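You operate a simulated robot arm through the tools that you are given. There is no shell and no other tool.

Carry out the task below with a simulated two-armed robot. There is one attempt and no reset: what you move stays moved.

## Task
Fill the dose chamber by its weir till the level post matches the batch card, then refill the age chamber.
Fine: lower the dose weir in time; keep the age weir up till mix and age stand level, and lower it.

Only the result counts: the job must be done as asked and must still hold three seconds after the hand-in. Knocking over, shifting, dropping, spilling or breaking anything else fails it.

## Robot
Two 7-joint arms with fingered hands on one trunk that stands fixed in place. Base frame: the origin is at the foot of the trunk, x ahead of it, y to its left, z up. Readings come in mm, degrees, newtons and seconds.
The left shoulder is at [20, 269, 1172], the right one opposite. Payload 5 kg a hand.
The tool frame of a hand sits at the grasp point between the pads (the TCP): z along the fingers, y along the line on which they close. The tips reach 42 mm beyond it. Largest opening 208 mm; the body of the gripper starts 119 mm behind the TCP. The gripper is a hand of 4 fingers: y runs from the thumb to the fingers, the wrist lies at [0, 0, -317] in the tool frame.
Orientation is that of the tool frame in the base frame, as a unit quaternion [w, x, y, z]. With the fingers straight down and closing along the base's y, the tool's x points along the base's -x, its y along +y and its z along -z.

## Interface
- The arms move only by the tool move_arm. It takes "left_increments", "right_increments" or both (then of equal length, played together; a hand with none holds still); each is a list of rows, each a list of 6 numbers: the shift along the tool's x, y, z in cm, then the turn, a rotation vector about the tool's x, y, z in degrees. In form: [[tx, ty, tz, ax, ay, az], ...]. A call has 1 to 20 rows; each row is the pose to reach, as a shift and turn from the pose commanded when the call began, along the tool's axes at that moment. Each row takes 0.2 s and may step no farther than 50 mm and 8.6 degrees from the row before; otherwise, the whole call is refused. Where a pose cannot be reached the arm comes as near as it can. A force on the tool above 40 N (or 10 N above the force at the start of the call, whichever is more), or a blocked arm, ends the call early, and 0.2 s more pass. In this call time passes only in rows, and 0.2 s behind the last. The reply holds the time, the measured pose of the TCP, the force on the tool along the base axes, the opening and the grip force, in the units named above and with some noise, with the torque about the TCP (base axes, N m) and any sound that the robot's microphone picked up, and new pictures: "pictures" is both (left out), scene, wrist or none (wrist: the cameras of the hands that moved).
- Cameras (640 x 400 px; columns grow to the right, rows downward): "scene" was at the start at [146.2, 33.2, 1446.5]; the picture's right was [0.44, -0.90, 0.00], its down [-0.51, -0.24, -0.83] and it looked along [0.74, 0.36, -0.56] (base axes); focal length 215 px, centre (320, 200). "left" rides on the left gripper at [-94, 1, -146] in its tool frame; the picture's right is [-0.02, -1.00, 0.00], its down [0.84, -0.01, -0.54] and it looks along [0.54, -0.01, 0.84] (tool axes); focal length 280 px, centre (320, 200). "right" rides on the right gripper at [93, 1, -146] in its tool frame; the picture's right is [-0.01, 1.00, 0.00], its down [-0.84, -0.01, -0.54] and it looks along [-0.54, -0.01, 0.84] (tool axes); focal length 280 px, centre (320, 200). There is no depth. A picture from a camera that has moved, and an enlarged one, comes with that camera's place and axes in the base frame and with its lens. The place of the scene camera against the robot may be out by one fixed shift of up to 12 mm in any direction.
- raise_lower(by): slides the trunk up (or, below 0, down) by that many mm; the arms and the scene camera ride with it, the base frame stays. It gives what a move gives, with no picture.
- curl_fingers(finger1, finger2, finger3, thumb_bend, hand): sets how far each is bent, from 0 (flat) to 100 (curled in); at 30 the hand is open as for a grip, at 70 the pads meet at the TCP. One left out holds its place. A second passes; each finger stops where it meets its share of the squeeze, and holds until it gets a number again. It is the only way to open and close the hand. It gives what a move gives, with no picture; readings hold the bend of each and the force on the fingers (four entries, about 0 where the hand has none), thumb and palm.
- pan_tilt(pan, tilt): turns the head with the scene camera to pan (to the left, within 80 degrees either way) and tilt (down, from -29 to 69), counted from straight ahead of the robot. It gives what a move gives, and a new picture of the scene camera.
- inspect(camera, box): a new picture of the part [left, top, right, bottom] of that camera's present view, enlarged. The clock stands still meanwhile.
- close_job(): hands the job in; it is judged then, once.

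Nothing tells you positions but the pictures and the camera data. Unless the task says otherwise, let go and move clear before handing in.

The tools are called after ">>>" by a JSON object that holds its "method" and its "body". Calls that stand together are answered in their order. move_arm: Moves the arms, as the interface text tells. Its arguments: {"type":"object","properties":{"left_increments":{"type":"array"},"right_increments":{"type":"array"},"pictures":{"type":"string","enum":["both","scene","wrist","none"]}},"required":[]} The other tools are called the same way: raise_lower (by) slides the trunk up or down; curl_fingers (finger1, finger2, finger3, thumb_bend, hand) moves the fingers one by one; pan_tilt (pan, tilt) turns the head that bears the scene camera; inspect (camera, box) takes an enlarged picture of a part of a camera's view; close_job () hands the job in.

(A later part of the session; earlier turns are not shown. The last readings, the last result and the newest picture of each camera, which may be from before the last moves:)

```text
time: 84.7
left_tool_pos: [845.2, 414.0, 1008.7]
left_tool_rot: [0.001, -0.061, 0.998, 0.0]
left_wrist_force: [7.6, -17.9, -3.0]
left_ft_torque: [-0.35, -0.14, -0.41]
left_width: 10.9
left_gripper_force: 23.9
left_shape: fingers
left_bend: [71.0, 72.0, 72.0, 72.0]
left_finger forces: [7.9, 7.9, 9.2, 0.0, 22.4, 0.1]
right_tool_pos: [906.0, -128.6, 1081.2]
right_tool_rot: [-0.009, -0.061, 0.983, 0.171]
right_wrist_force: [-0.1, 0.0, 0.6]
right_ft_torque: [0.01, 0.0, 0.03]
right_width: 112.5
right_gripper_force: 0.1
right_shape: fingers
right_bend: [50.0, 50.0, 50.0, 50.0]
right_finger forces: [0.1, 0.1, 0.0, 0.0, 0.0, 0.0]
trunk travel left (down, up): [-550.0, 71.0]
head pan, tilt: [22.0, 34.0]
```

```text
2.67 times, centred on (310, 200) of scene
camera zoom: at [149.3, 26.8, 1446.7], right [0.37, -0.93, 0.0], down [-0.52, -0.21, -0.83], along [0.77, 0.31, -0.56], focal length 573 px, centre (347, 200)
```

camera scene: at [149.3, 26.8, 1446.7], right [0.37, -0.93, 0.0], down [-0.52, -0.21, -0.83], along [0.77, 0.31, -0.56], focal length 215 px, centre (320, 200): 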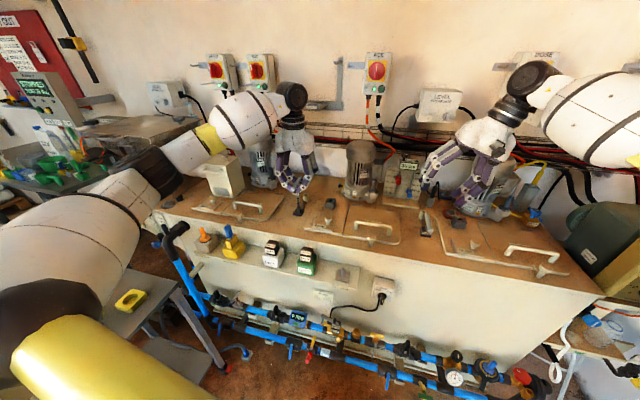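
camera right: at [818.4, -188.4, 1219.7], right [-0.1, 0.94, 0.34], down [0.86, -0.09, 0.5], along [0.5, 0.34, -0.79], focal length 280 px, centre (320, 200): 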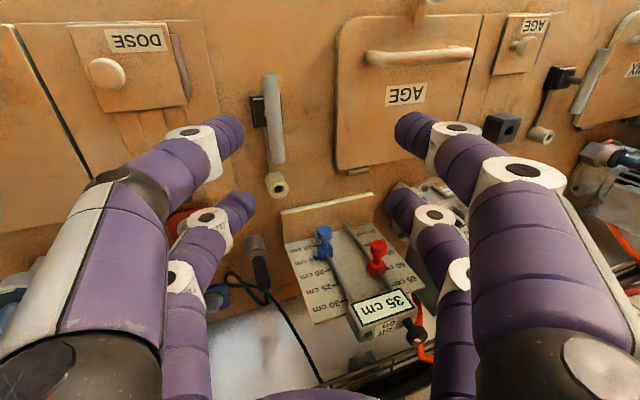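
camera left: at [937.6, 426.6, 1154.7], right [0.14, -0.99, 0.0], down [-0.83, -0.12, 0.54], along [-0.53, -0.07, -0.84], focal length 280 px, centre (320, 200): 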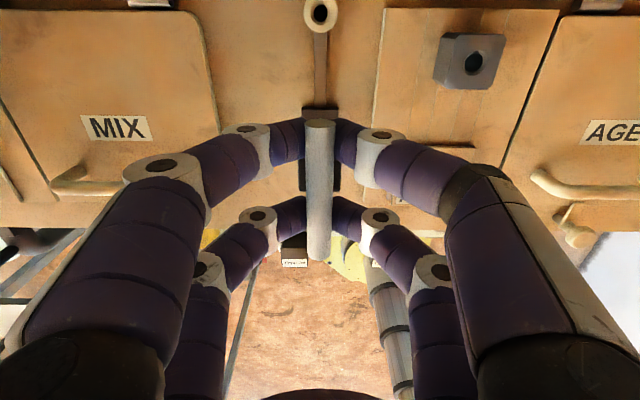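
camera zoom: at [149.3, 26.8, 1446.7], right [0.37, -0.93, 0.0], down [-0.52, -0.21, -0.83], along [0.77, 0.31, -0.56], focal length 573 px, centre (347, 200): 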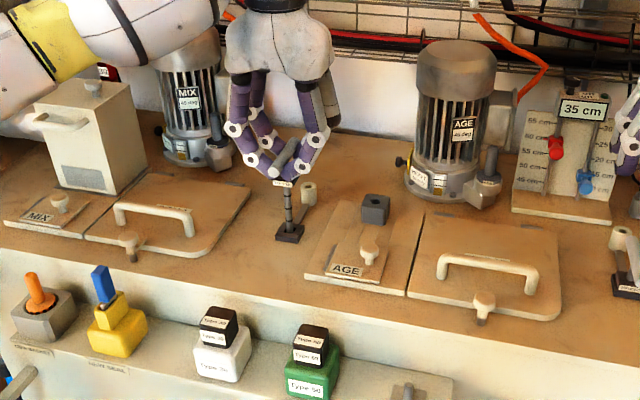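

There's no visible readout for mix and age, so I'll hold the age weir up generously so the two chambers can come level. I'll check the scene in between.

>>> {"method": "move_arm", "body": {"left_increments": [[0, 0, 0, 0, 0, 0], [0, 0, 0, 0, 0, 0], [0, 0, 0, 0, 0, 0], [0, 0, 0, 0, 0, 0], [0, 0, 0, 0, 0, 0], [0, 0, 0, 0, 0, 0], [0, 0, 0, 0, 0, 0], [0, 0, 0, 0, 0, 0], [0, 0, 0, 0, 0, 0], [0, 0, 0, 0, 0, 0], [0, 0, 0, 0, 0, 0], [0, 0, 0, 0, 0, 0], [0, 0, 0, 0, 0, 0], [0, 0, 0, 0, 0, 0], [0, 0, 0, 0, 0, 0], [0, 0, 0, 0, 0, 0], [0, 0, 0, 0, 0, 0], [0, 0, 0, 0, 0, 0], [0, 0, 0, 0, 0, 0], [0, 0, 0, 0, 0, 0]], "pictures": "none"}}

>>> {"method": "move_arm", "body": {"left_increments": [[0, 0, 0, 0, 0, 0], [0, 0, 0, 0, 0, 0], [0, 0, 0, 0, 0, 0], [0, 0, 0, 0, 0, 0], [0, 0, 0, 0, 0, 0], [0, 0, 0, 0, 0, 0], [0, 0, 0, 0, 0, 0], [0, 0, 0, 0, 0, 0], [0, 0, 0, 0, 0, 0], [0, 0, 0, 0, 0, 0], [0, 0, 0, 0, 0, 0], [0, 0, 0, 0, 0, 0], [0, 0, 0, 0, 0, 0], [0, 0, 0, 0, 0, 0], [0, 0, 0, 0, 0, 0], [0, 0, 0, 0, 0, 0], [0, 0, 0, 0, 0, 0], [0, 0, 0, 0, 0, 0], [0, 0, 0, 0, 0, 0], [0, 0, 0, 0, 0, 0]], "pictures": "none"}}

>>> {"method": "move_arm", "body": {"left_increments": [[0, 0, 0, 0, 0, 0], [0, 0, 0, 0, 0, 0], [0, 0, 0, 0, 0, 0], [0, 0, 0, 0, 0, 0], [0, 0, 0, 0, 0, 0], [0, 0, 0, 0, 0, 0], [0, 0, 0, 0, 0, 0], [0, 0, 0, 0, 0, 0], [0, 0, 0, 0, 0, 0], [0, 0, 0, 0, 0, 0], [0, 0, 0, 0, 0, 0], [0, 0, 0, 0, 0, 0], [0, 0, 0, 0, 0, 0], [0, 0, 0, 0, 0, 0], [0, 0, 0, 0, 0, 0], [0, 0, 0, 0, 0, 0], [0, 0, 0, 0, 0, 0], [0, 0, 0, 0, 0, 0], [0, 0, 0, 0, 0, 0], [0, 0, 0, 0, 0, 0]], "pictures": "none"}}

>>> {"method": "move_arm", "body": {"left_increments": [[0, 0, 0, 0, 0, 0], [0, 0, 0, 0, 0, 0], [0, 0, 0, 0, 0, 0], [0, 0, 0, 0, 0, 0], [0, 0, 0, 0, 0, 0], [0, 0, 0, 0, 0, 0], [0, 0, 0, 0, 0, 0], [0, 0, 0, 0, 0, 0], [0, 0, 0, 0, 0, 0], [0, 0, 0, 0, 0, 0], [0, 0, 0, 0, 0, 0], [0, 0, 0, 0, 0, 0], [0, 0, 0, 0, 0, 0], [0, 0, 0, 0, 0, 0], [0, 0, 0, 0, 0, 0], [0, 0, 0, 0, 0, 0], [0, 0, 0, 0, 0, 0], [0, 0, 0, 0, 0, 0], [0, 0, 0, 0, 0, 0], [0, 0, 0, 0, 0, 0]], "pictures": "none"}}

>>> {"method": "inspect", "body": {"camera": "scene", "box": [190, 140, 430, 260]}}

```text
time: 88.9
left_tool_pos: [845.0, 413.5, 1008.2]
left_tool_rot: [0.0, -0.061, 0.998, 0.001]
left_wrist_force: [7.0, -19.5, -3.0]
left_ft_torque: [-0.36, -0.14, -0.45]
left_width: 10.7
left_gripper_force: 23.7
left_shape: fingers
left_bend: [71.0, 72.0, 72.0, 72.0]
left_finger forces: [7.9, 8.0, 9.1, 0.0, 22.5, 0.0]
right_tool_pos: [906.4, -129.7, 1081.8]
right_tool_rot: [-0.01, -0.06, 0.983, 0.173]
right_wrist_force: [-0.4, -0.2, 0.2]
right_ft_torque: [-0.01, 0.0, -0.02]
right_width: 112.3
right_gripper_force: 0.1
right_shape: fingers
right_bend: [50.0, 50.0, 50.0, 50.0]
right_finger forces: [0.0, 0.0, 0.0, 0.1, 0.0, 0.0]
trunk travel left (down, up): [-550.0, 71.0]
head pan, tilt: [22.0, 34.0]
```

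```text
time: 93.1
left_tool_pos: [845.0, 413.6, 1009.4]
left_tool_rot: [0.0, -0.061, 0.998, 0.0]
left_wrist_force: [6.8, -18.0, -3.3]
left_ft_torque: [-0.35, -0.13, -0.46]
left_width: 10.9
left_gripper_force: 24.2
left_shape: fingers
left_bend: [71.0, 72.0, 72.0, 72.0]
left_finger forces: [7.9, 7.9, 9.0, 0.0, 22.3, 0.1]
right_tool_pos: [905.3, -129.6, 1081.2]
right_tool_rot: [-0.009, -0.06, 0.983, 0.172]
right_wrist_force: [-0.5, -0.4, -0.2]
right_ft_torque: [0.01, 0.0, -0.01]
right_width: 112.0
right_gripper_force: 0.1
right_shape: fingers
right_bend: [50.0, 50.0, 50.0, 50.0]
right_finger forces: [0.0, 0.0, 0.0, 0.1, 0.0, 0.1]
trunk travel left (down, up): [-550.0, 71.0]
head pan, tilt: [22.0, 34.0]
```

```text
time: 97.3
left_tool_pos: [845.1, 412.1, 1008.7]
left_tool_rot: [0.0, -0.06, 0.998, 0.001]
left_wrist_force: [7.0, -18.8, -2.8]
left_ft_torque: [-0.33, -0.11, -0.46]
left_width: 11.0
left_gripper_force: 23.9
left_shape: fingers
left_bend: [71.0, 72.0, 72.0, 72.0]
left_finger forces: [8.0, 7.9, 9.0, 0.0, 22.3, 0.0]
right_tool_pos: [905.5, -129.0, 1079.9]
right_tool_rot: [-0.009, -0.06, 0.983, 0.172]
right_wrist_force: [0.4, -0.2, -0.6]
right_ft_torque: [0.0, 0.01, 0.01]
right_width: 112.5
right_gripper_force: 0.1
right_shape: fingers
right_bend: [50.0, 50.0, 50.0, 50.0]
right_finger forces: [0.0, 0.0, 0.0, 0.0, 0.0, 0.1]
trunk travel left (down, up): [-550.0, 71.0]
head pan, tilt: [22.0, 34.0]
```

```text
time: 101.5
left_tool_pos: [845.1, 412.9, 1008.2]
left_tool_rot: [0.0, -0.061, 0.998, -0.001]
left_wrist_force: [6.7, -18.9, -3.4]
left_ft_torque: [-0.33, -0.15, -0.46]
left_width: 10.9
left_gripper_force: 23.4
left_shape: fingers
left_bend: [71.0, 72.0, 72.0, 72.0]
left_finger forces: [7.9, 7.8, 9.0, 0.0, 22.3, 0.0]
right_tool_pos: [905.3, -130.3, 1081.5]
right_tool_rot: [-0.009, -0.06, 0.983, 0.172]
right_wrist_force: [0.0, -0.1, 0.0]
right_ft_torque: [0.0, -0.02, 0.0]
right_width: 112.6
right_gripper_force: 0.1
right_shape: fingers
right_bend: [50.0, 50.0, 50.0, 50.0]
right_finger forces: [0.0, 0.0, 0.1, 0.0, 0.0, 0.0]
trunk travel left (down, up): [-550.0, 71.0]
head pan, tilt: [22.0, 34.0]
```

```text
2.67 times, centred on (310, 200) of scene
camera zoom: at [149.3, 26.8, 1446.7], right [0.37, -0.93, 0.0], down [-0.52, -0.21, -0.83], along [0.77, 0.31, -0.56], focal length 573 px, centre (347, 200)
```

zoom: 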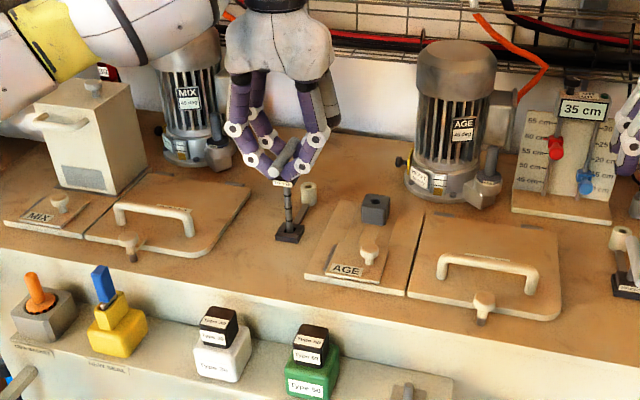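

While holding, I notice labelled dark rods beside each motor (MIX, AGE, DOSE), which might be float rods showing levels. I'll compare them closely.

>>> {"method": "inspect", "body": {"camera": "scene", "box": [245, 145, 295, 195]}}

>>> {"method": "inspect", "body": {"camera": "scene", "box": [335, 165, 385, 225]}}

>>> {"method": "inspect", "body": {"camera": "scene", "box": [470, 160, 560, 230]}}

```text
8.00 times, centred on (270, 170) of scene
camera zoom: at [149.3, 26.8, 1446.7], right [0.37, -0.93, 0.0], down [-0.52, -0.21, -0.83], along [0.77, 0.31, -0.56], focal length 1720 px, centre (720, 440)
```

zoom: 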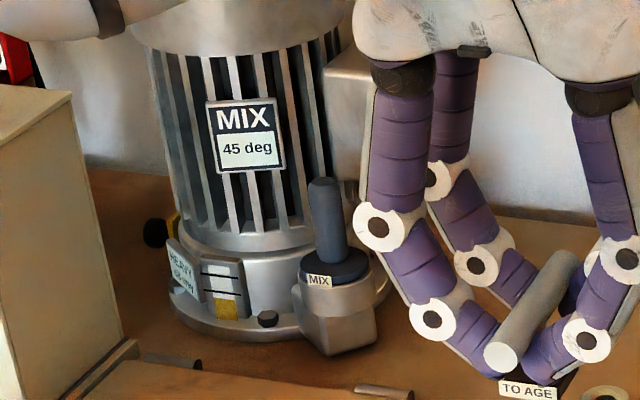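

```text
6.67 times, centred on (360, 195) of scene
camera zoom: at [149.3, 26.8, 1446.7], right [0.37, -0.93, 0.0], down [-0.52, -0.21, -0.83], along [0.77, 0.31, -0.56], focal length 1434 px, centre (53, 233)
```

zoom: 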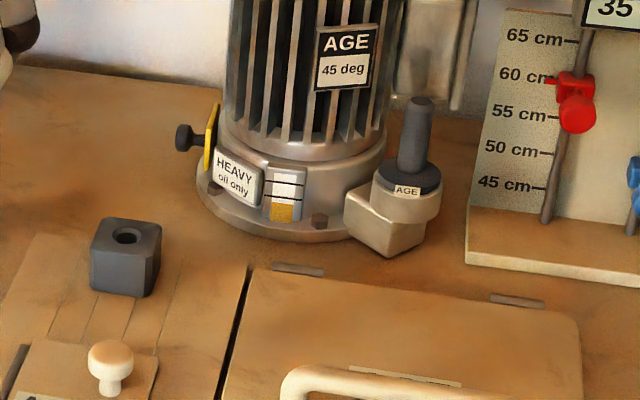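

```text
5.71 times, centred on (515, 195) of scene
camera zoom: at [149.3, 26.8, 1446.7], right [0.37, -0.93, 0.0], down [-0.52, -0.21, -0.83], along [0.77, 0.31, -0.56], focal length 1229 px, centre (-794, 229)
```

zoom: 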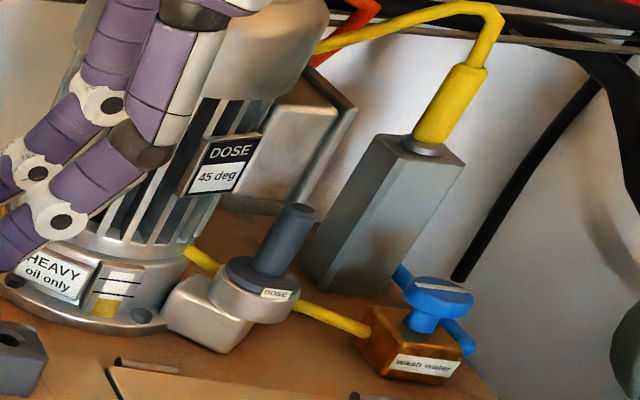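

Those are just gearbox oil plugs, not level indicators. I'll keep the age weir up considerably longer so equalising is certain.

>>> {"method": "move_arm", "body": {"left_increments": [[0, 0, 0, 0, 0, 0], [0, 0, 0, 0, 0, 0], [0, 0, 0, 0, 0, 0], [0, 0, 0, 0, 0, 0], [0, 0, 0, 0, 0, 0], [0, 0, 0, 0, 0, 0], [0, 0, 0, 0, 0, 0], [0, 0, 0, 0, 0, 0], [0, 0, 0, 0, 0, 0], [0, 0, 0, 0, 0, 0], [0, 0, 0, 0, 0, 0], [0, 0, 0, 0, 0, 0], [0, 0, 0, 0, 0, 0], [0, 0, 0, 0, 0, 0], [0, 0, 0, 0, 0, 0], [0, 0, 0, 0, 0, 0], [0, 0, 0, 0, 0, 0], [0, 0, 0, 0, 0, 0], [0, 0, 0, 0, 0, 0], [0, 0, 0, 0, 0, 0]], "pictures": "none"}}

>>> {"method": "move_arm", "body": {"left_increments": [[0, 0, 0, 0, 0, 0], [0, 0, 0, 0, 0, 0], [0, 0, 0, 0, 0, 0], [0, 0, 0, 0, 0, 0], [0, 0, 0, 0, 0, 0], [0, 0, 0, 0, 0, 0], [0, 0, 0, 0, 0, 0], [0, 0, 0, 0, 0, 0], [0, 0, 0, 0, 0, 0], [0, 0, 0, 0, 0, 0], [0, 0, 0, 0, 0, 0], [0, 0, 0, 0, 0, 0], [0, 0, 0, 0, 0, 0], [0, 0, 0, 0, 0, 0], [0, 0, 0, 0, 0, 0], [0, 0, 0, 0, 0, 0], [0, 0, 0, 0, 0, 0], [0, 0, 0, 0, 0, 0], [0, 0, 0, 0, 0, 0], [0, 0, 0, 0, 0, 0]], "pictures": "none"}}

>>> {"method": "move_arm", "body": {"left_increments": [[0, 0, 0, 0, 0, 0], [0, 0, 0, 0, 0, 0], [0, 0, 0, 0, 0, 0], [0, 0, 0, 0, 0, 0], [0, 0, 0, 0, 0, 0], [0, 0, 0, 0, 0, 0], [0, 0, 0, 0, 0, 0], [0, 0, 0, 0, 0, 0], [0, 0, 0, 0, 0, 0], [0, 0, 0, 0, 0, 0], [0, 0, 0, 0, 0, 0], [0, 0, 0, 0, 0, 0], [0, 0, 0, 0, 0, 0], [0, 0, 0, 0, 0, 0], [0, 0, 0, 0, 0, 0], [0, 0, 0, 0, 0, 0], [0, 0, 0, 0, 0, 0], [0, 0, 0, 0, 0, 0], [0, 0, 0, 0, 0, 0], [0, 0, 0, 0, 0, 0]], "pictures": "none"}}

>>> {"method": "move_arm", "body": {"left_increments": [[0, 0, 0, 0, 0, 0], [0, 0, 0, 0, 0, 0], [0, 0, 0, 0, 0, 0], [0, 0, 0, 0, 0, 0], [0, 0, 0, 0, 0, 0], [0, 0, 0, 0, 0, 0], [0, 0, 0, 0, 0, 0], [0, 0, 0, 0, 0, 0], [0, 0, 0, 0, 0, 0], [0, 0, 0, 0, 0, 0], [0, 0, 0, 0, 0, 0], [0, 0, 0, 0, 0, 0], [0, 0, 0, 0, 0, 0], [0, 0, 0, 0, 0, 0], [0, 0, 0, 0, 0, 0], [0, 0, 0, 0, 0, 0], [0, 0, 0, 0, 0, 0], [0, 0, 0, 0, 0, 0], [0, 0, 0, 0, 0, 0], [0, 0, 0, 0, 0, 0]], "pictures": "none"}}

>>> {"method": "move_arm", "body": {"left_increments": [[0, 0, 0, 0, 0, 0], [0, 0, 0, 0, 0, 0], [0, 0, 0, 0, 0, 0], [0, 0, 0, 0, 0, 0], [0, 0, 0, 0, 0, 0], [0, 0, 0, 0, 0, 0], [0, 0, 0, 0, 0, 0], [0, 0, 0, 0, 0, 0], [0, 0, 0, 0, 0, 0], [0, 0, 0, 0, 0, 0], [0, 0, 0, 0, 0, 0], [0, 0, 0, 0, 0, 0], [0, 0, 0, 0, 0, 0], [0, 0, 0, 0, 0, 0], [0, 0, 0, 0, 0, 0], [0, 0, 0, 0, 0, 0], [0, 0, 0, 0, 0, 0], [0, 0, 0, 0, 0, 0], [0, 0, 0, 0, 0, 0], [0, 0, 0, 0, 0, 0]], "pictures": "none"}}

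>>> {"method": "move_arm", "body": {"left_increments": [[0, 0, 0, 0, 0, 0], [0, 0, 0, 0, 0, 0], [0, 0, 0, 0, 0, 0], [0, 0, 0, 0, 0, 0], [0, 0, 0, 0, 0, 0], [0, 0, 0, 0, 0, 0], [0, 0, 0, 0, 0, 0], [0, 0, 0, 0, 0, 0], [0, 0, 0, 0, 0, 0], [0, 0, 0, 0, 0, 0], [0, 0, 0, 0, 0, 0], [0, 0, 0, 0, 0, 0], [0, 0, 0, 0, 0, 0], [0, 0, 0, 0, 0, 0], [0, 0, 0, 0, 0, 0], [0, 0, 0, 0, 0, 0], [0, 0, 0, 0, 0, 0], [0, 0, 0, 0, 0, 0], [0, 0, 0, 0, 0, 0], [0, 0, 0, 0, 0, 0]], "pictures": "none"}}

>>> {"method": "move_arm", "body": {"left_increments": [[0, 0, 0, 0, 0, 0], [0, 0, 0, 0, 0, 0], [0, 0, 0, 0, 0, 0], [0, 0, 0, 0, 0, 0], [0, 0, 0, 0, 0, 0], [0, 0, 0, 0, 0, 0], [0, 0, 0, 0, 0, 0], [0, 0, 0, 0, 0, 0], [0, 0, 0, 0, 0, 0], [0, 0, 0, 0, 0, 0], [0, 0, 0, 0, 0, 0], [0, 0, 0, 0, 0, 0], [0, 0, 0, 0, 0, 0], [0, 0, 0, 0, 0, 0], [0, 0, 0, 0, 0, 0], [0, 0, 0, 0, 0, 0], [0, 0, 0, 0, 0, 0], [0, 0, 0, 0, 0, 0], [0, 0, 0, 0, 0, 0], [0, 0, 0, 0, 0, 0]], "pictures": "none"}}

>>> {"method": "move_arm", "body": {"left_increments": [[0, 0, 0, 0, 0, 0], [0, 0, 0, 0, 0, 0], [0, 0, 0, 0, 0, 0], [0, 0, 0, 0, 0, 0], [0, 0, 0, 0, 0, 0], [0, 0, 0, 0, 0, 0], [0, 0, 0, 0, 0, 0], [0, 0, 0, 0, 0, 0], [0, 0, 0, 0, 0, 0], [0, 0, 0, 0, 0, 0], [0, 0, 0, 0, 0, 0], [0, 0, 0, 0, 0, 0], [0, 0, 0, 0, 0, 0], [0, 0, 0, 0, 0, 0], [0, 0, 0, 0, 0, 0], [0, 0, 0, 0, 0, 0], [0, 0, 0, 0, 0, 0], [0, 0, 0, 0, 0, 0], [0, 0, 0, 0, 0, 0], [0, 0, 0, 0, 0, 0]], "pictures": "none"}}

>>> {"method": "inspect", "body": {"camera": "scene", "box": [190, 140, 430, 260]}}

```text
time: 105.7
left_tool_pos: [845.0, 412.7, 1009.2]
left_tool_rot: [0.0, -0.062, 0.998, 0.0]
left_wrist_force: [6.8, -17.7, -2.9]
left_ft_torque: [-0.32, -0.12, -0.46]
left_width: 10.7
left_gripper_force: 23.3
left_shape: fingers
left_bend: [71.0, 72.0, 72.0, 72.0]
left_finger forces: [7.9, 7.9, 8.8, 0.0, 22.2, 0.1]
right_tool_pos: [905.2, -129.9, 1081.0]
right_tool_rot: [-0.009, -0.06, 0.983, 0.173]
right_wrist_force: [-0.3, -0.2, 0.5]
right_ft_torque: [0.0, -0.01, 0.02]
right_width: 112.1
right_gripper_force: 0.2
right_shape: fingers
right_bend: [50.0, 50.0, 50.0, 50.0]
right_finger forces: [0.0, 0.1, 0.0, 0.0, 0.1, 0.1]
trunk travel left (down, up): [-550.0, 71.0]
head pan, tilt: [22.0, 34.0]
```

```text
time: 109.9
left_tool_pos: [844.5, 414.3, 1008.7]
left_tool_rot: [0.0, -0.061, 0.998, 0.0]
left_wrist_force: [5.6, -18.8, -3.4]
left_ft_torque: [-0.38, -0.14, -0.46]
left_width: 10.7
left_gripper_force: 23.7
left_shape: fingers
left_bend: [71.0, 72.0, 72.0, 72.0]
left_finger forces: [7.9, 7.8, 8.9, 0.1, 22.3, 0.0]
right_tool_pos: [906.6, -129.5, 1079.9]
right_tool_rot: [-0.01, -0.061, 0.983, 0.172]
right_wrist_force: [-0.1, -1.0, 0.0]
right_ft_torque: [0.03, 0.02, 0.02]
right_width: 112.2
right_gripper_force: 0.1
right_shape: fingers
right_bend: [50.0, 50.0, 50.0, 50.0]
right_finger forces: [0.1, 0.0, 0.0, 0.0, 0.0, 0.0]
trunk travel left (down, up): [-550.0, 71.0]
head pan, tilt: [22.0, 34.0]
```

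```text
time: 114.1
left_tool_pos: [844.4, 414.1, 1007.1]
left_tool_rot: [0.0, -0.061, 0.998, -0.001]
left_wrist_force: [6.0, -18.5, -3.7]
left_ft_torque: [-0.36, -0.13, -0.49]
left_width: 10.8
left_gripper_force: 23.1
left_shape: fingers
left_bend: [71.0, 72.0, 72.0, 72.0]
left_finger forces: [7.8, 7.8, 8.7, 0.0, 22.2, 0.0]
right_tool_pos: [905.4, -129.4, 1080.9]
right_tool_rot: [-0.011, -0.06, 0.983, 0.172]
right_wrist_force: [-0.5, 0.4, -0.8]
right_ft_torque: [0.0, 0.0, 0.01]
right_width: 112.3
right_gripper_force: 0.0
right_shape: fingers
right_bend: [50.0, 50.0, 50.0, 50.0]
right_finger forces: [0.1, 0.1, 0.0, 0.0, 0.1, 0.0]
trunk travel left (down, up): [-550.0, 71.0]
head pan, tilt: [22.0, 34.0]
```

```text
time: 118.3
left_tool_pos: [844.6, 413.6, 1009.0]
left_tool_rot: [0.001, -0.061, 0.998, 0.0]
left_wrist_force: [6.4, -18.9, -4.1]
left_ft_torque: [-0.35, -0.17, -0.46]
left_width: 10.5
left_gripper_force: 23.3
left_shape: fingers
left_bend: [71.0, 72.0, 72.0, 72.0]
left_finger forces: [7.9, 7.8, 8.7, 0.0, 22.1, 0.0]
right_tool_pos: [905.1, -129.8, 1080.3]
right_tool_rot: [-0.009, -0.06, 0.983, 0.172]
right_wrist_force: [-0.5, -0.4, 0.6]
right_ft_torque: [0.0, -0.01, 0.02]
right_width: 112.2
right_gripper_force: 0.2
right_shape: fingers
right_bend: [50.0, 50.0, 50.0, 50.0]
right_finger forces: [0.0, 0.1, 0.0, 0.0, 0.1, 0.0]
trunk travel left (down, up): [-550.0, 71.0]
head pan, tilt: [22.0, 34.0]
```

```text
time: 122.5
left_tool_pos: [844.9, 413.9, 1009.6]
left_tool_rot: [0.0, -0.061, 0.998, -0.001]
left_wrist_force: [7.5, -18.8, -3.1]
left_ft_torque: [-0.35, -0.16, -0.46]
left_width: 10.6
left_gripper_force: 23.4
left_shape: fingers
left_bend: [71.0, 72.0, 72.0, 72.0]
left_finger forces: [7.8, 7.8, 8.7, 0.1, 22.2, 0.1]
right_tool_pos: [905.3, -129.9, 1081.3]
right_tool_rot: [-0.01, -0.06, 0.983, 0.173]
right_wrist_force: [-0.2, -0.3, 0.7]
right_ft_torque: [0.0, -0.02, -0.05]
right_width: 111.9
right_gripper_force: 0.0
right_shape: fingers
right_bend: [50.0, 50.0, 50.0, 50.0]
right_finger forces: [0.0, 0.1, 0.1, 0.0, 0.0, 0.0]
trunk travel left (down, up): [-550.0, 71.0]
head pan, tilt: [22.0, 34.0]
```

```text
time: 126.7
left_tool_pos: [845.1, 413.9, 1008.7]
left_tool_rot: [0.0, -0.06, 0.998, 0.0]
left_wrist_force: [6.6, -18.5, -3.4]
left_ft_torque: [-0.35, -0.13, -0.46]
left_width: 10.6
left_gripper_force: 23.4
left_shape: fingers
left_bend: [71.0, 72.0, 72.0, 72.0]
left_finger forces: [7.9, 7.7, 8.6, 0.0, 22.2, 0.0]
right_tool_pos: [905.0, -128.4, 1080.1]
right_tool_rot: [-0.011, -0.06, 0.983, 0.173]
right_wrist_force: [0.5, 0.3, 0.7]
right_ft_torque: [0.03, 0.04, 0.01]
right_width: 112.3
right_gripper_force: 0.1
right_shape: fingers
right_bend: [50.0, 50.0, 50.0, 50.0]
right_finger forces: [0.1, 0.1, 0.1, 0.0, 0.0, 0.0]
trunk travel left (down, up): [-550.0, 71.0]
head pan, tilt: [22.0, 34.0]
```

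```text
time: 130.9
left_tool_pos: [845.7, 415.8, 1009.3]
left_tool_rot: [0.0, -0.061, 0.998, 0.0]
left_wrist_force: [7.2, -19.2, -3.4]
left_ft_torque: [-0.34, -0.15, -0.48]
left_width: 10.3
left_gripper_force: 23.2
left_shape: fingers
left_bend: [71.0, 72.0, 72.0, 72.0]
left_finger forces: [7.9, 7.9, 8.6, 0.0, 22.2, 0.0]
right_tool_pos: [906.0, -130.9, 1081.4]
right_tool_rot: [-0.011, -0.06, 0.983, 0.172]
right_wrist_force: [0.1, 0.2, -0.6]
right_ft_torque: [0.02, 0.02, 0.02]
right_width: 112.4
right_gripper_force: 0.1
right_shape: fingers
right_bend: [50.0, 50.0, 50.0, 50.0]
right_finger forces: [0.1, 0.0, 0.0, 0.0, 0.1, 0.0]
trunk travel left (down, up): [-550.0, 71.0]
head pan, tilt: [22.0, 34.0]
```

```text
time: 135.1
left_tool_pos: [845.0, 414.4, 1008.3]
left_tool_rot: [0.0, -0.061, 0.998, 0.0]
left_wrist_force: [7.0, -18.1, -3.6]
left_ft_torque: [-0.39, -0.11, -0.45]
left_width: 10.6
left_gripper_force: 23.2
left_shape: fingers
left_bend: [71.0, 72.0, 72.0, 72.0]
left_finger forces: [7.7, 7.8, 8.5, 0.0, 22.1, 0.1]
right_tool_pos: [904.6, -130.2, 1081.7]
right_tool_rot: [-0.009, -0.06, 0.983, 0.173]
right_wrist_force: [-0.5, -0.3, -0.3]
right_ft_torque: [-0.03, 0.01, -0.01]
right_width: 112.4
right_gripper_force: 0.1
right_shape: fingers
right_bend: [50.0, 50.0, 50.0, 50.0]
right_finger forces: [0.0, 0.1, 0.0, 0.0, 0.0, 0.0]
trunk travel left (down, up): [-550.0, 71.0]
head pan, tilt: [22.0, 34.0]
```

```text
2.67 times, centred on (310, 200) of scene
camera zoom: at [149.3, 26.8, 1446.7], right [0.37, -0.93, 0.0], down [-0.52, -0.21, -0.83], along [0.77, 0.31, -0.56], focal length 573 px, centre (347, 200)
```

zoom: 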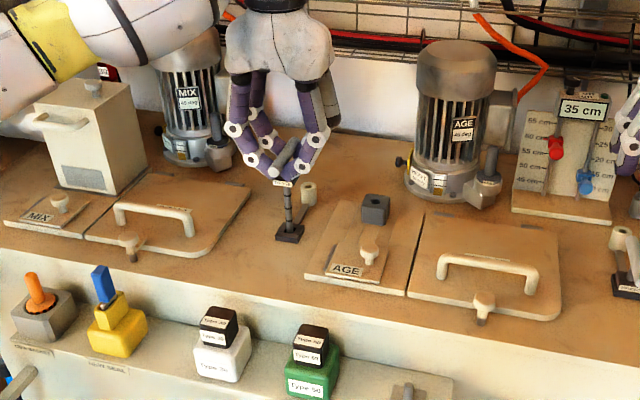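

It has been 57 s so far and everything is steady. I'll keep holding for a good margin.

>>> {"method": "move_arm", "body": {"left_increments": [[0, 0, 0, 0, 0, 0], [0, 0, 0, 0, 0, 0], [0, 0, 0, 0, 0, 0], [0, 0, 0, 0, 0, 0], [0, 0, 0, 0, 0, 0], [0, 0, 0, 0, 0, 0], [0, 0, 0, 0, 0, 0], [0, 0, 0, 0, 0, 0], [0, 0, 0, 0, 0, 0], [0, 0, 0, 0, 0, 0], [0, 0, 0, 0, 0, 0], [0, 0, 0, 0, 0, 0], [0, 0, 0, 0, 0, 0], [0, 0, 0, 0, 0, 0], [0, 0, 0, 0, 0, 0], [0, 0, 0, 0, 0, 0], [0, 0, 0, 0, 0, 0], [0, 0, 0, 0, 0, 0], [0, 0, 0, 0, 0, 0], [0, 0, 0, 0, 0, 0]], "pictures": "none"}}

>>> {"method": "move_arm", "body": {"left_increments": [[0, 0, 0, 0, 0, 0], [0, 0, 0, 0, 0, 0], [0, 0, 0, 0, 0, 0], [0, 0, 0, 0, 0, 0], [0, 0, 0, 0, 0, 0], [0, 0, 0, 0, 0, 0], [0, 0, 0, 0, 0, 0], [0, 0, 0, 0, 0, 0], [0, 0, 0, 0, 0, 0], [0, 0, 0, 0, 0, 0], [0, 0, 0, 0, 0, 0], [0, 0, 0, 0, 0, 0], [0, 0, 0, 0, 0, 0], [0, 0, 0, 0, 0, 0], [0, 0, 0, 0, 0, 0], [0, 0, 0, 0, 0, 0], [0, 0, 0, 0, 0, 0], [0, 0, 0, 0, 0, 0], [0, 0, 0, 0, 0, 0], [0, 0, 0, 0, 0, 0]], "pictures": "none"}}

>>> {"method": "move_arm", "body": {"left_increments": [[0, 0, 0, 0, 0, 0], [0, 0, 0, 0, 0, 0], [0, 0, 0, 0, 0, 0], [0, 0, 0, 0, 0, 0], [0, 0, 0, 0, 0, 0], [0, 0, 0, 0, 0, 0], [0, 0, 0, 0, 0, 0], [0, 0, 0, 0, 0, 0], [0, 0, 0, 0, 0, 0], [0, 0, 0, 0, 0, 0], [0, 0, 0, 0, 0, 0], [0, 0, 0, 0, 0, 0], [0, 0, 0, 0, 0, 0], [0, 0, 0, 0, 0, 0], [0, 0, 0, 0, 0, 0], [0, 0, 0, 0, 0, 0], [0, 0, 0, 0, 0, 0], [0, 0, 0, 0, 0, 0], [0, 0, 0, 0, 0, 0], [0, 0, 0, 0, 0, 0]], "pictures": "none"}}

>>> {"method": "move_arm", "body": {"left_increments": [[0, 0, 0, 0, 0, 0], [0, 0, 0, 0, 0, 0], [0, 0, 0, 0, 0, 0], [0, 0, 0, 0, 0, 0], [0, 0, 0, 0, 0, 0], [0, 0, 0, 0, 0, 0], [0, 0, 0, 0, 0, 0], [0, 0, 0, 0, 0, 0], [0, 0, 0, 0, 0, 0], [0, 0, 0, 0, 0, 0], [0, 0, 0, 0, 0, 0], [0, 0, 0, 0, 0, 0], [0, 0, 0, 0, 0, 0], [0, 0, 0, 0, 0, 0], [0, 0, 0, 0, 0, 0], [0, 0, 0, 0, 0, 0], [0, 0, 0, 0, 0, 0], [0, 0, 0, 0, 0, 0], [0, 0, 0, 0, 0, 0], [0, 0, 0, 0, 0, 0]], "pictures": "none"}}

>>> {"method": "move_arm", "body": {"left_increments": [[0, 0, 0, 0, 0, 0], [0, 0, 0, 0, 0, 0], [0, 0, 0, 0, 0, 0], [0, 0, 0, 0, 0, 0], [0, 0, 0, 0, 0, 0], [0, 0, 0, 0, 0, 0], [0, 0, 0, 0, 0, 0], [0, 0, 0, 0, 0, 0], [0, 0, 0, 0, 0, 0], [0, 0, 0, 0, 0, 0], [0, 0, 0, 0, 0, 0], [0, 0, 0, 0, 0, 0], [0, 0, 0, 0, 0, 0], [0, 0, 0, 0, 0, 0], [0, 0, 0, 0, 0, 0], [0, 0, 0, 0, 0, 0], [0, 0, 0, 0, 0, 0], [0, 0, 0, 0, 0, 0], [0, 0, 0, 0, 0, 0], [0, 0, 0, 0, 0, 0]], "pictures": "none"}}

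>>> {"method": "move_arm", "body": {"left_increments": [[0, 0, 0, 0, 0, 0], [0, 0, 0, 0, 0, 0], [0, 0, 0, 0, 0, 0], [0, 0, 0, 0, 0, 0], [0, 0, 0, 0, 0, 0], [0, 0, 0, 0, 0, 0], [0, 0, 0, 0, 0, 0], [0, 0, 0, 0, 0, 0], [0, 0, 0, 0, 0, 0], [0, 0, 0, 0, 0, 0], [0, 0, 0, 0, 0, 0], [0, 0, 0, 0, 0, 0], [0, 0, 0, 0, 0, 0], [0, 0, 0, 0, 0, 0], [0, 0, 0, 0, 0, 0], [0, 0, 0, 0, 0, 0], [0, 0, 0, 0, 0, 0], [0, 0, 0, 0, 0, 0], [0, 0, 0, 0, 0, 0], [0, 0, 0, 0, 0, 0]], "pictures": "none"}}

>>> {"method": "move_arm", "body": {"left_increments": [[0, 0, 0, 0, 0, 0], [0, 0, 0, 0, 0, 0], [0, 0, 0, 0, 0, 0], [0, 0, 0, 0, 0, 0], [0, 0, 0, 0, 0, 0], [0, 0, 0, 0, 0, 0], [0, 0, 0, 0, 0, 0], [0, 0, 0, 0, 0, 0], [0, 0, 0, 0, 0, 0], [0, 0, 0, 0, 0, 0], [0, 0, 0, 0, 0, 0], [0, 0, 0, 0, 0, 0], [0, 0, 0, 0, 0, 0], [0, 0, 0, 0, 0, 0], [0, 0, 0, 0, 0, 0], [0, 0, 0, 0, 0, 0], [0, 0, 0, 0, 0, 0], [0, 0, 0, 0, 0, 0], [0, 0, 0, 0, 0, 0], [0, 0, 0, 0, 0, 0]], "pictures": "none"}}

>>> {"method": "move_arm", "body": {"left_increments": [[0, 0, 0, 0, 0, 0], [0, 0, 0, 0, 0, 0], [0, 0, 0, 0, 0, 0], [0, 0, 0, 0, 0, 0], [0, 0, 0, 0, 0, 0], [0, 0, 0, 0, 0, 0], [0, 0, 0, 0, 0, 0], [0, 0, 0, 0, 0, 0], [0, 0, 0, 0, 0, 0], [0, 0, 0, 0, 0, 0], [0, 0, 0, 0, 0, 0], [0, 0, 0, 0, 0, 0], [0, 0, 0, 0, 0, 0], [0, 0, 0, 0, 0, 0], [0, 0, 0, 0, 0, 0], [0, 0, 0, 0, 0, 0], [0, 0, 0, 0, 0, 0], [0, 0, 0, 0, 0, 0], [0, 0, 0, 0, 0, 0], [0, 0, 0, 0, 0, 0]], "pictures": "none"}}

>>> {"method": "move_arm", "body": {"left_increments": [[0, 0, 0, 0, 0, 0], [0, 0, 0, 0, 0, 0], [0, 0, 0, 0, 0, 0], [0, 0, 0, 0, 0, 0], [0, 0, 0, 0, 0, 0], [0, 0, 0, 0, 0, 0], [0, 0, 0, 0, 0, 0], [0, 0, 0, 0, 0, 0], [0, 0, 0, 0, 0, 0], [0, 0, 0, 0, 0, 0], [0, 0, 0, 0, 0, 0], [0, 0, 0, 0, 0, 0], [0, 0, 0, 0, 0, 0], [0, 0, 0, 0, 0, 0], [0, 0, 0, 0, 0, 0], [0, 0, 0, 0, 0, 0], [0, 0, 0, 0, 0, 0], [0, 0, 0, 0, 0, 0], [0, 0, 0, 0, 0, 0], [0, 0, 0, 0, 0, 0]], "pictures": "none"}}

```text
time: 139.3
left_tool_pos: [844.8, 413.2, 1009.4]
left_tool_rot: [-0.001, -0.061, 0.998, 0.0]
left_wrist_force: [6.0, -19.2, -4.1]
left_ft_torque: [-0.33, -0.19, -0.42]
left_width: 10.6
left_gripper_force: 23.2
left_shape: fingers
left_bend: [71.0, 72.0, 72.0, 72.0]
left_finger forces: [7.9, 7.7, 8.5, 0.0, 22.1, 0.0]
right_tool_pos: [905.2, -129.7, 1081.7]
right_tool_rot: [-0.01, -0.061, 0.983, 0.173]
right_wrist_force: [0.1, -0.9, 0.2]
right_ft_torque: [-0.01, 0.0, 0.02]
right_width: 112.5
right_gripper_force: 0.1
right_shape: fingers
right_bend: [50.0, 50.0, 50.0, 50.0]
right_finger forces: [0.1, 0.0, 0.1, 0.0, 0.1, 0.0]
trunk travel left (down, up): [-550.0, 71.0]
head pan, tilt: [22.0, 34.0]
```

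```text
time: 143.5
left_tool_pos: [846.1, 413.4, 1009.7]
left_tool_rot: [0.0, -0.06, 0.998, -0.001]
left_wrist_force: [6.1, -17.9, -2.3]
left_ft_torque: [-0.34, -0.12, -0.47]
left_width: 10.4
left_gripper_force: 23.1
left_shape: fingers
left_bend: [71.0, 72.0, 72.0, 72.0]
left_finger forces: [7.8, 7.7, 8.5, 0.0, 22.1, 0.0]
right_tool_pos: [905.6, -130.7, 1081.1]
right_tool_rot: [-0.01, -0.061, 0.983, 0.172]
right_wrist_force: [-0.5, -0.1, -0.1]
right_ft_torque: [-0.03, 0.0, 0.03]
right_width: 112.2
right_gripper_force: 0.0
right_shape: fingers
right_bend: [50.0, 50.0, 50.0, 50.0]
right_finger forces: [0.0, 0.0, 0.1, 0.0, 0.0, 0.0]
trunk travel left (down, up): [-550.0, 71.0]
head pan, tilt: [22.0, 34.0]
```

```text
time: 147.7
left_tool_pos: [844.7, 413.2, 1008.6]
left_tool_rot: [0.0, -0.061, 0.998, 0.001]
left_wrist_force: [6.8, -19.5, -3.4]
left_ft_torque: [-0.36, -0.11, -0.4]
left_width: 10.7
left_gripper_force: 22.8
left_shape: fingers
left_bend: [71.0, 72.0, 72.0, 72.0]
left_finger forces: [7.8, 7.7, 8.5, 0.1, 22.1, 0.1]
right_tool_pos: [905.1, -129.8, 1081.0]
right_tool_rot: [-0.01, -0.06, 0.983, 0.173]
right_wrist_force: [-0.4, -0.1, 0.8]
right_ft_torque: [-0.05, 0.01, 0.01]
right_width: 112.6
right_gripper_force: 0.1
right_shape: fingers
right_bend: [50.0, 50.0, 50.0, 50.0]
right_finger forces: [0.1, 0.1, 0.0, 0.0, 0.1, 0.0]
trunk travel left (down, up): [-550.0, 71.0]
head pan, tilt: [22.0, 34.0]
```

```text
time: 151.9
left_tool_pos: [844.7, 413.1, 1008.4]
left_tool_rot: [0.0, -0.061, 0.998, 0.0]
left_wrist_force: [6.4, -18.5, -4.2]
left_ft_torque: [-0.38, -0.14, -0.49]
left_width: 10.4
left_gripper_force: 22.9
left_shape: fingers
left_bend: [71.0, 72.0, 72.0, 72.0]
left_finger forces: [7.8, 7.7, 8.6, 0.1, 22.2, 0.1]
right_tool_pos: [906.1, -129.7, 1082.1]
right_tool_rot: [-0.01, -0.06, 0.983, 0.172]
right_wrist_force: [0.0, 0.9, -1.0]
right_ft_torque: [-0.01, -0.01, 0.01]
right_width: 112.5
right_gripper_force: 0.0
right_shape: fingers
right_bend: [50.0, 50.0, 50.0, 50.0]
right_finger forces: [0.1, 0.0, 0.1, 0.0, 0.0, 0.0]
trunk travel left (down, up): [-550.0, 71.0]
head pan, tilt: [22.0, 34.0]
```

```text
time: 156.1
left_tool_pos: [844.3, 414.0, 1009.9]
left_tool_rot: [0.0, -0.061, 0.998, 0.0]
left_wrist_force: [6.2, -18.2, -3.2]
left_ft_torque: [-0.34, -0.13, -0.44]
left_width: 10.4
left_gripper_force: 23.0
left_shape: fingers
left_bend: [71.0, 72.0, 72.0, 72.0]
left_finger forces: [7.7, 7.6, 8.4, 0.0, 21.9, 0.0]
right_tool_pos: [905.6, -129.7, 1081.6]
right_tool_rot: [-0.01, -0.06, 0.983, 0.172]
right_wrist_force: [-0.2, 0.1, -0.3]
right_ft_torque: [-0.02, -0.02, 0.03]
right_width: 112.2
right_gripper_force: 0.1
right_shape: fingers
right_bend: [50.0, 50.0, 50.0, 50.0]
right_finger forces: [0.1, 0.0, 0.0, 0.0, 0.0, 0.0]
trunk travel left (down, up): [-550.0, 71.0]
head pan, tilt: [22.0, 34.0]
```

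```text
time: 160.3
left_tool_pos: [845.2, 413.9, 1008.7]
left_tool_rot: [0.0, -0.062, 0.998, 0.0]
left_wrist_force: [6.1, -18.5, -3.7]
left_ft_torque: [-0.36, -0.14, -0.48]
left_width: 10.0
left_gripper_force: 23.0
left_shape: fingers
left_bend: [71.0, 72.0, 72.0, 72.0]
left_finger forces: [7.7, 7.6, 8.4, 0.0, 22.0, 0.1]
right_tool_pos: [905.2, -128.3, 1081.7]
right_tool_rot: [-0.009, -0.06, 0.983, 0.172]
right_wrist_force: [-0.1, 0.6, 0.0]
right_ft_torque: [0.0, 0.01, -0.02]
right_width: 111.9
right_gripper_force: 0.1
right_shape: fingers
right_bend: [50.0, 50.0, 50.0, 50.0]
right_finger forces: [0.1, 0.1, 0.0, 0.0, 0.1, 0.0]
trunk travel left (down, up): [-550.0, 71.0]
head pan, tilt: [22.0, 34.0]
```

```text
time: 164.5
left_tool_pos: [845.9, 414.1, 1008.3]
left_tool_rot: [0.0, -0.061, 0.998, -0.001]
left_wrist_force: [6.2, -18.9, -3.2]
left_ft_torque: [-0.35, -0.14, -0.48]
left_width: 10.3
left_gripper_force: 23.0
left_shape: fingers
left_bend: [71.0, 72.0, 72.0, 72.0]
left_finger forces: [7.7, 7.6, 8.4, 0.0, 22.0, 0.1]
right_tool_pos: [906.0, -130.0, 1081.5]
right_tool_rot: [-0.01, -0.061, 0.983, 0.172]
right_wrist_force: [0.5, -0.4, -1.4]
right_ft_torque: [-0.03, 0.0, -0.02]
right_width: 112.1
right_gripper_force: 0.0
right_shape: fingers
right_bend: [50.0, 50.0, 50.0, 50.0]
right_finger forces: [0.0, 0.0, 0.1, 0.1, 0.0, 0.0]
trunk travel left (down, up): [-550.0, 71.0]
head pan, tilt: [22.0, 34.0]
```

```text
time: 168.7
left_tool_pos: [844.6, 413.3, 1008.8]
left_tool_rot: [0.0, -0.061, 0.998, 0.0]
left_wrist_force: [7.0, -18.0, -2.4]
left_ft_torque: [-0.34, -0.18, -0.45]
left_width: 10.2
left_gripper_force: 23.3
left_shape: fingers
left_bend: [71.0, 72.0, 72.0, 72.0]
left_finger forces: [7.6, 7.5, 8.4, 0.0, 22.0, 0.0]
right_tool_pos: [904.9, -130.8, 1081.4]
right_tool_rot: [-0.01, -0.06, 0.983, 0.172]
right_wrist_force: [-0.4, -1.2, 0.2]
right_ft_torque: [0.05, 0.01, 0.0]
right_width: 112.2
right_gripper_force: 0.0
right_shape: fingers
right_bend: [50.0, 50.0, 50.0, 50.0]
right_finger forces: [0.0, 0.0, 0.0, 0.0, 0.0, 0.0]
trunk travel left (down, up): [-550.0, 71.0]
head pan, tilt: [22.0, 34.0]
```

```text
time: 172.9
left_tool_pos: [845.2, 413.6, 1008.8]
left_tool_rot: [0.0, -0.062, 0.998, 0.001]
left_wrist_force: [6.4, -18.8, -3.9]
left_ft_torque: [-0.35, -0.14, -0.46]
left_width: 10.1
left_gripper_force: 23.0
left_shape: fingers
left_bend: [71.0, 72.0, 72.0, 72.0]
left_finger forces: [7.7, 7.6, 8.3, 0.0, 21.9, 0.0]
right_tool_pos: [904.6, -129.0, 1081.9]
right_tool_rot: [-0.01, -0.06, 0.983, 0.172]
right_wrist_force: [-0.3, -0.5, -0.4]
right_ft_torque: [-0.01, -0.01, -0.01]
right_width: 112.2
right_gripper_force: 0.1
right_shape: fingers
right_bend: [50.0, 50.0, 50.0, 50.0]
right_finger forces: [0.1, 0.1, 0.1, 0.1, 0.1, 0.0]
trunk travel left (down, up): [-550.0, 71.0]
head pan, tilt: [22.0, 34.0]
```

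>>> {"method": "move_arm", "body": {"left_increments": [[0, 0, 0, 0, 0, 0], [0, 0, 0, 0, 0, 0], [0, 0, 0, 0, 0, 0], [0, 0, 0, 0, 0, 0], [0, 0, 0, 0, 0, 0], [0, 0, 0, 0, 0, 0], [0, 0, 0, 0, 0, 0], [0, 0, 0, 0, 0, 0], [0, 0, 0, 0, 0, 0], [0, 0, 0, 0, 0, 0], [0, 0, 0, 0, 0, 0], [0, 0, 0, 0, 0, 0], [0, 0, 0, 0, 0, 0], [0, 0, 0, 0, 0, 0], [0, 0, 0, 0, 0, 0], [0, 0, 0, 0, 0, 0], [0, 0, 0, 0, 0, 0], [0, 0, 0, 0, 0, 0], [0, 0, 0, 0, 0, 0], [0, 0, 0, 0, 0, 0]], "pictures": "none"}}

>>> {"method": "inspect", "body": {"camera": "scene", "box": [190, 140, 430, 260]}}

```text
time: 177.1
left_tool_pos: [845.1, 414.9, 1008.9]
left_tool_rot: [0.0, -0.061, 0.998, 0.0]
left_wrist_force: [6.2, -18.2, -3.2]
left_ft_torque: [-0.33, -0.17, -0.45]
left_width: 10.0
left_gripper_force: 22.7
left_shape: fingers
left_bend: [71.0, 72.0, 72.0, 72.0]
left_finger forces: [7.7, 7.6, 8.3, 0.1, 22.0, 0.0]
right_tool_pos: [904.4, -130.5, 1081.5]
right_tool_rot: [-0.01, -0.06, 0.983, 0.174]
right_wrist_force: [0.3, -0.2, -0.2]
right_ft_torque: [0.04, 0.04, 0.04]
right_width: 112.3
right_gripper_force: 0.0
right_shape: fingers
right_bend: [50.0, 50.0, 50.0, 50.0]
right_finger forces: [0.0, 0.0, 0.0, 0.1, 0.0, 0.1]
trunk travel left (down, up): [-550.0, 71.0]
head pan, tilt: [22.0, 34.0]
```

```text
2.67 times, centred on (310, 200) of scene
camera zoom: at [149.3, 26.8, 1446.7], right [0.37, -0.93, 0.0], down [-0.52, -0.21, -0.83], along [0.77, 0.31, -0.56], focal length 573 px, centre (347, 200)
```

zoom: 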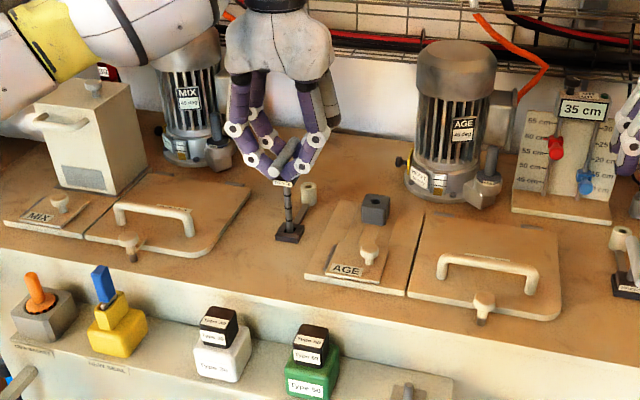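

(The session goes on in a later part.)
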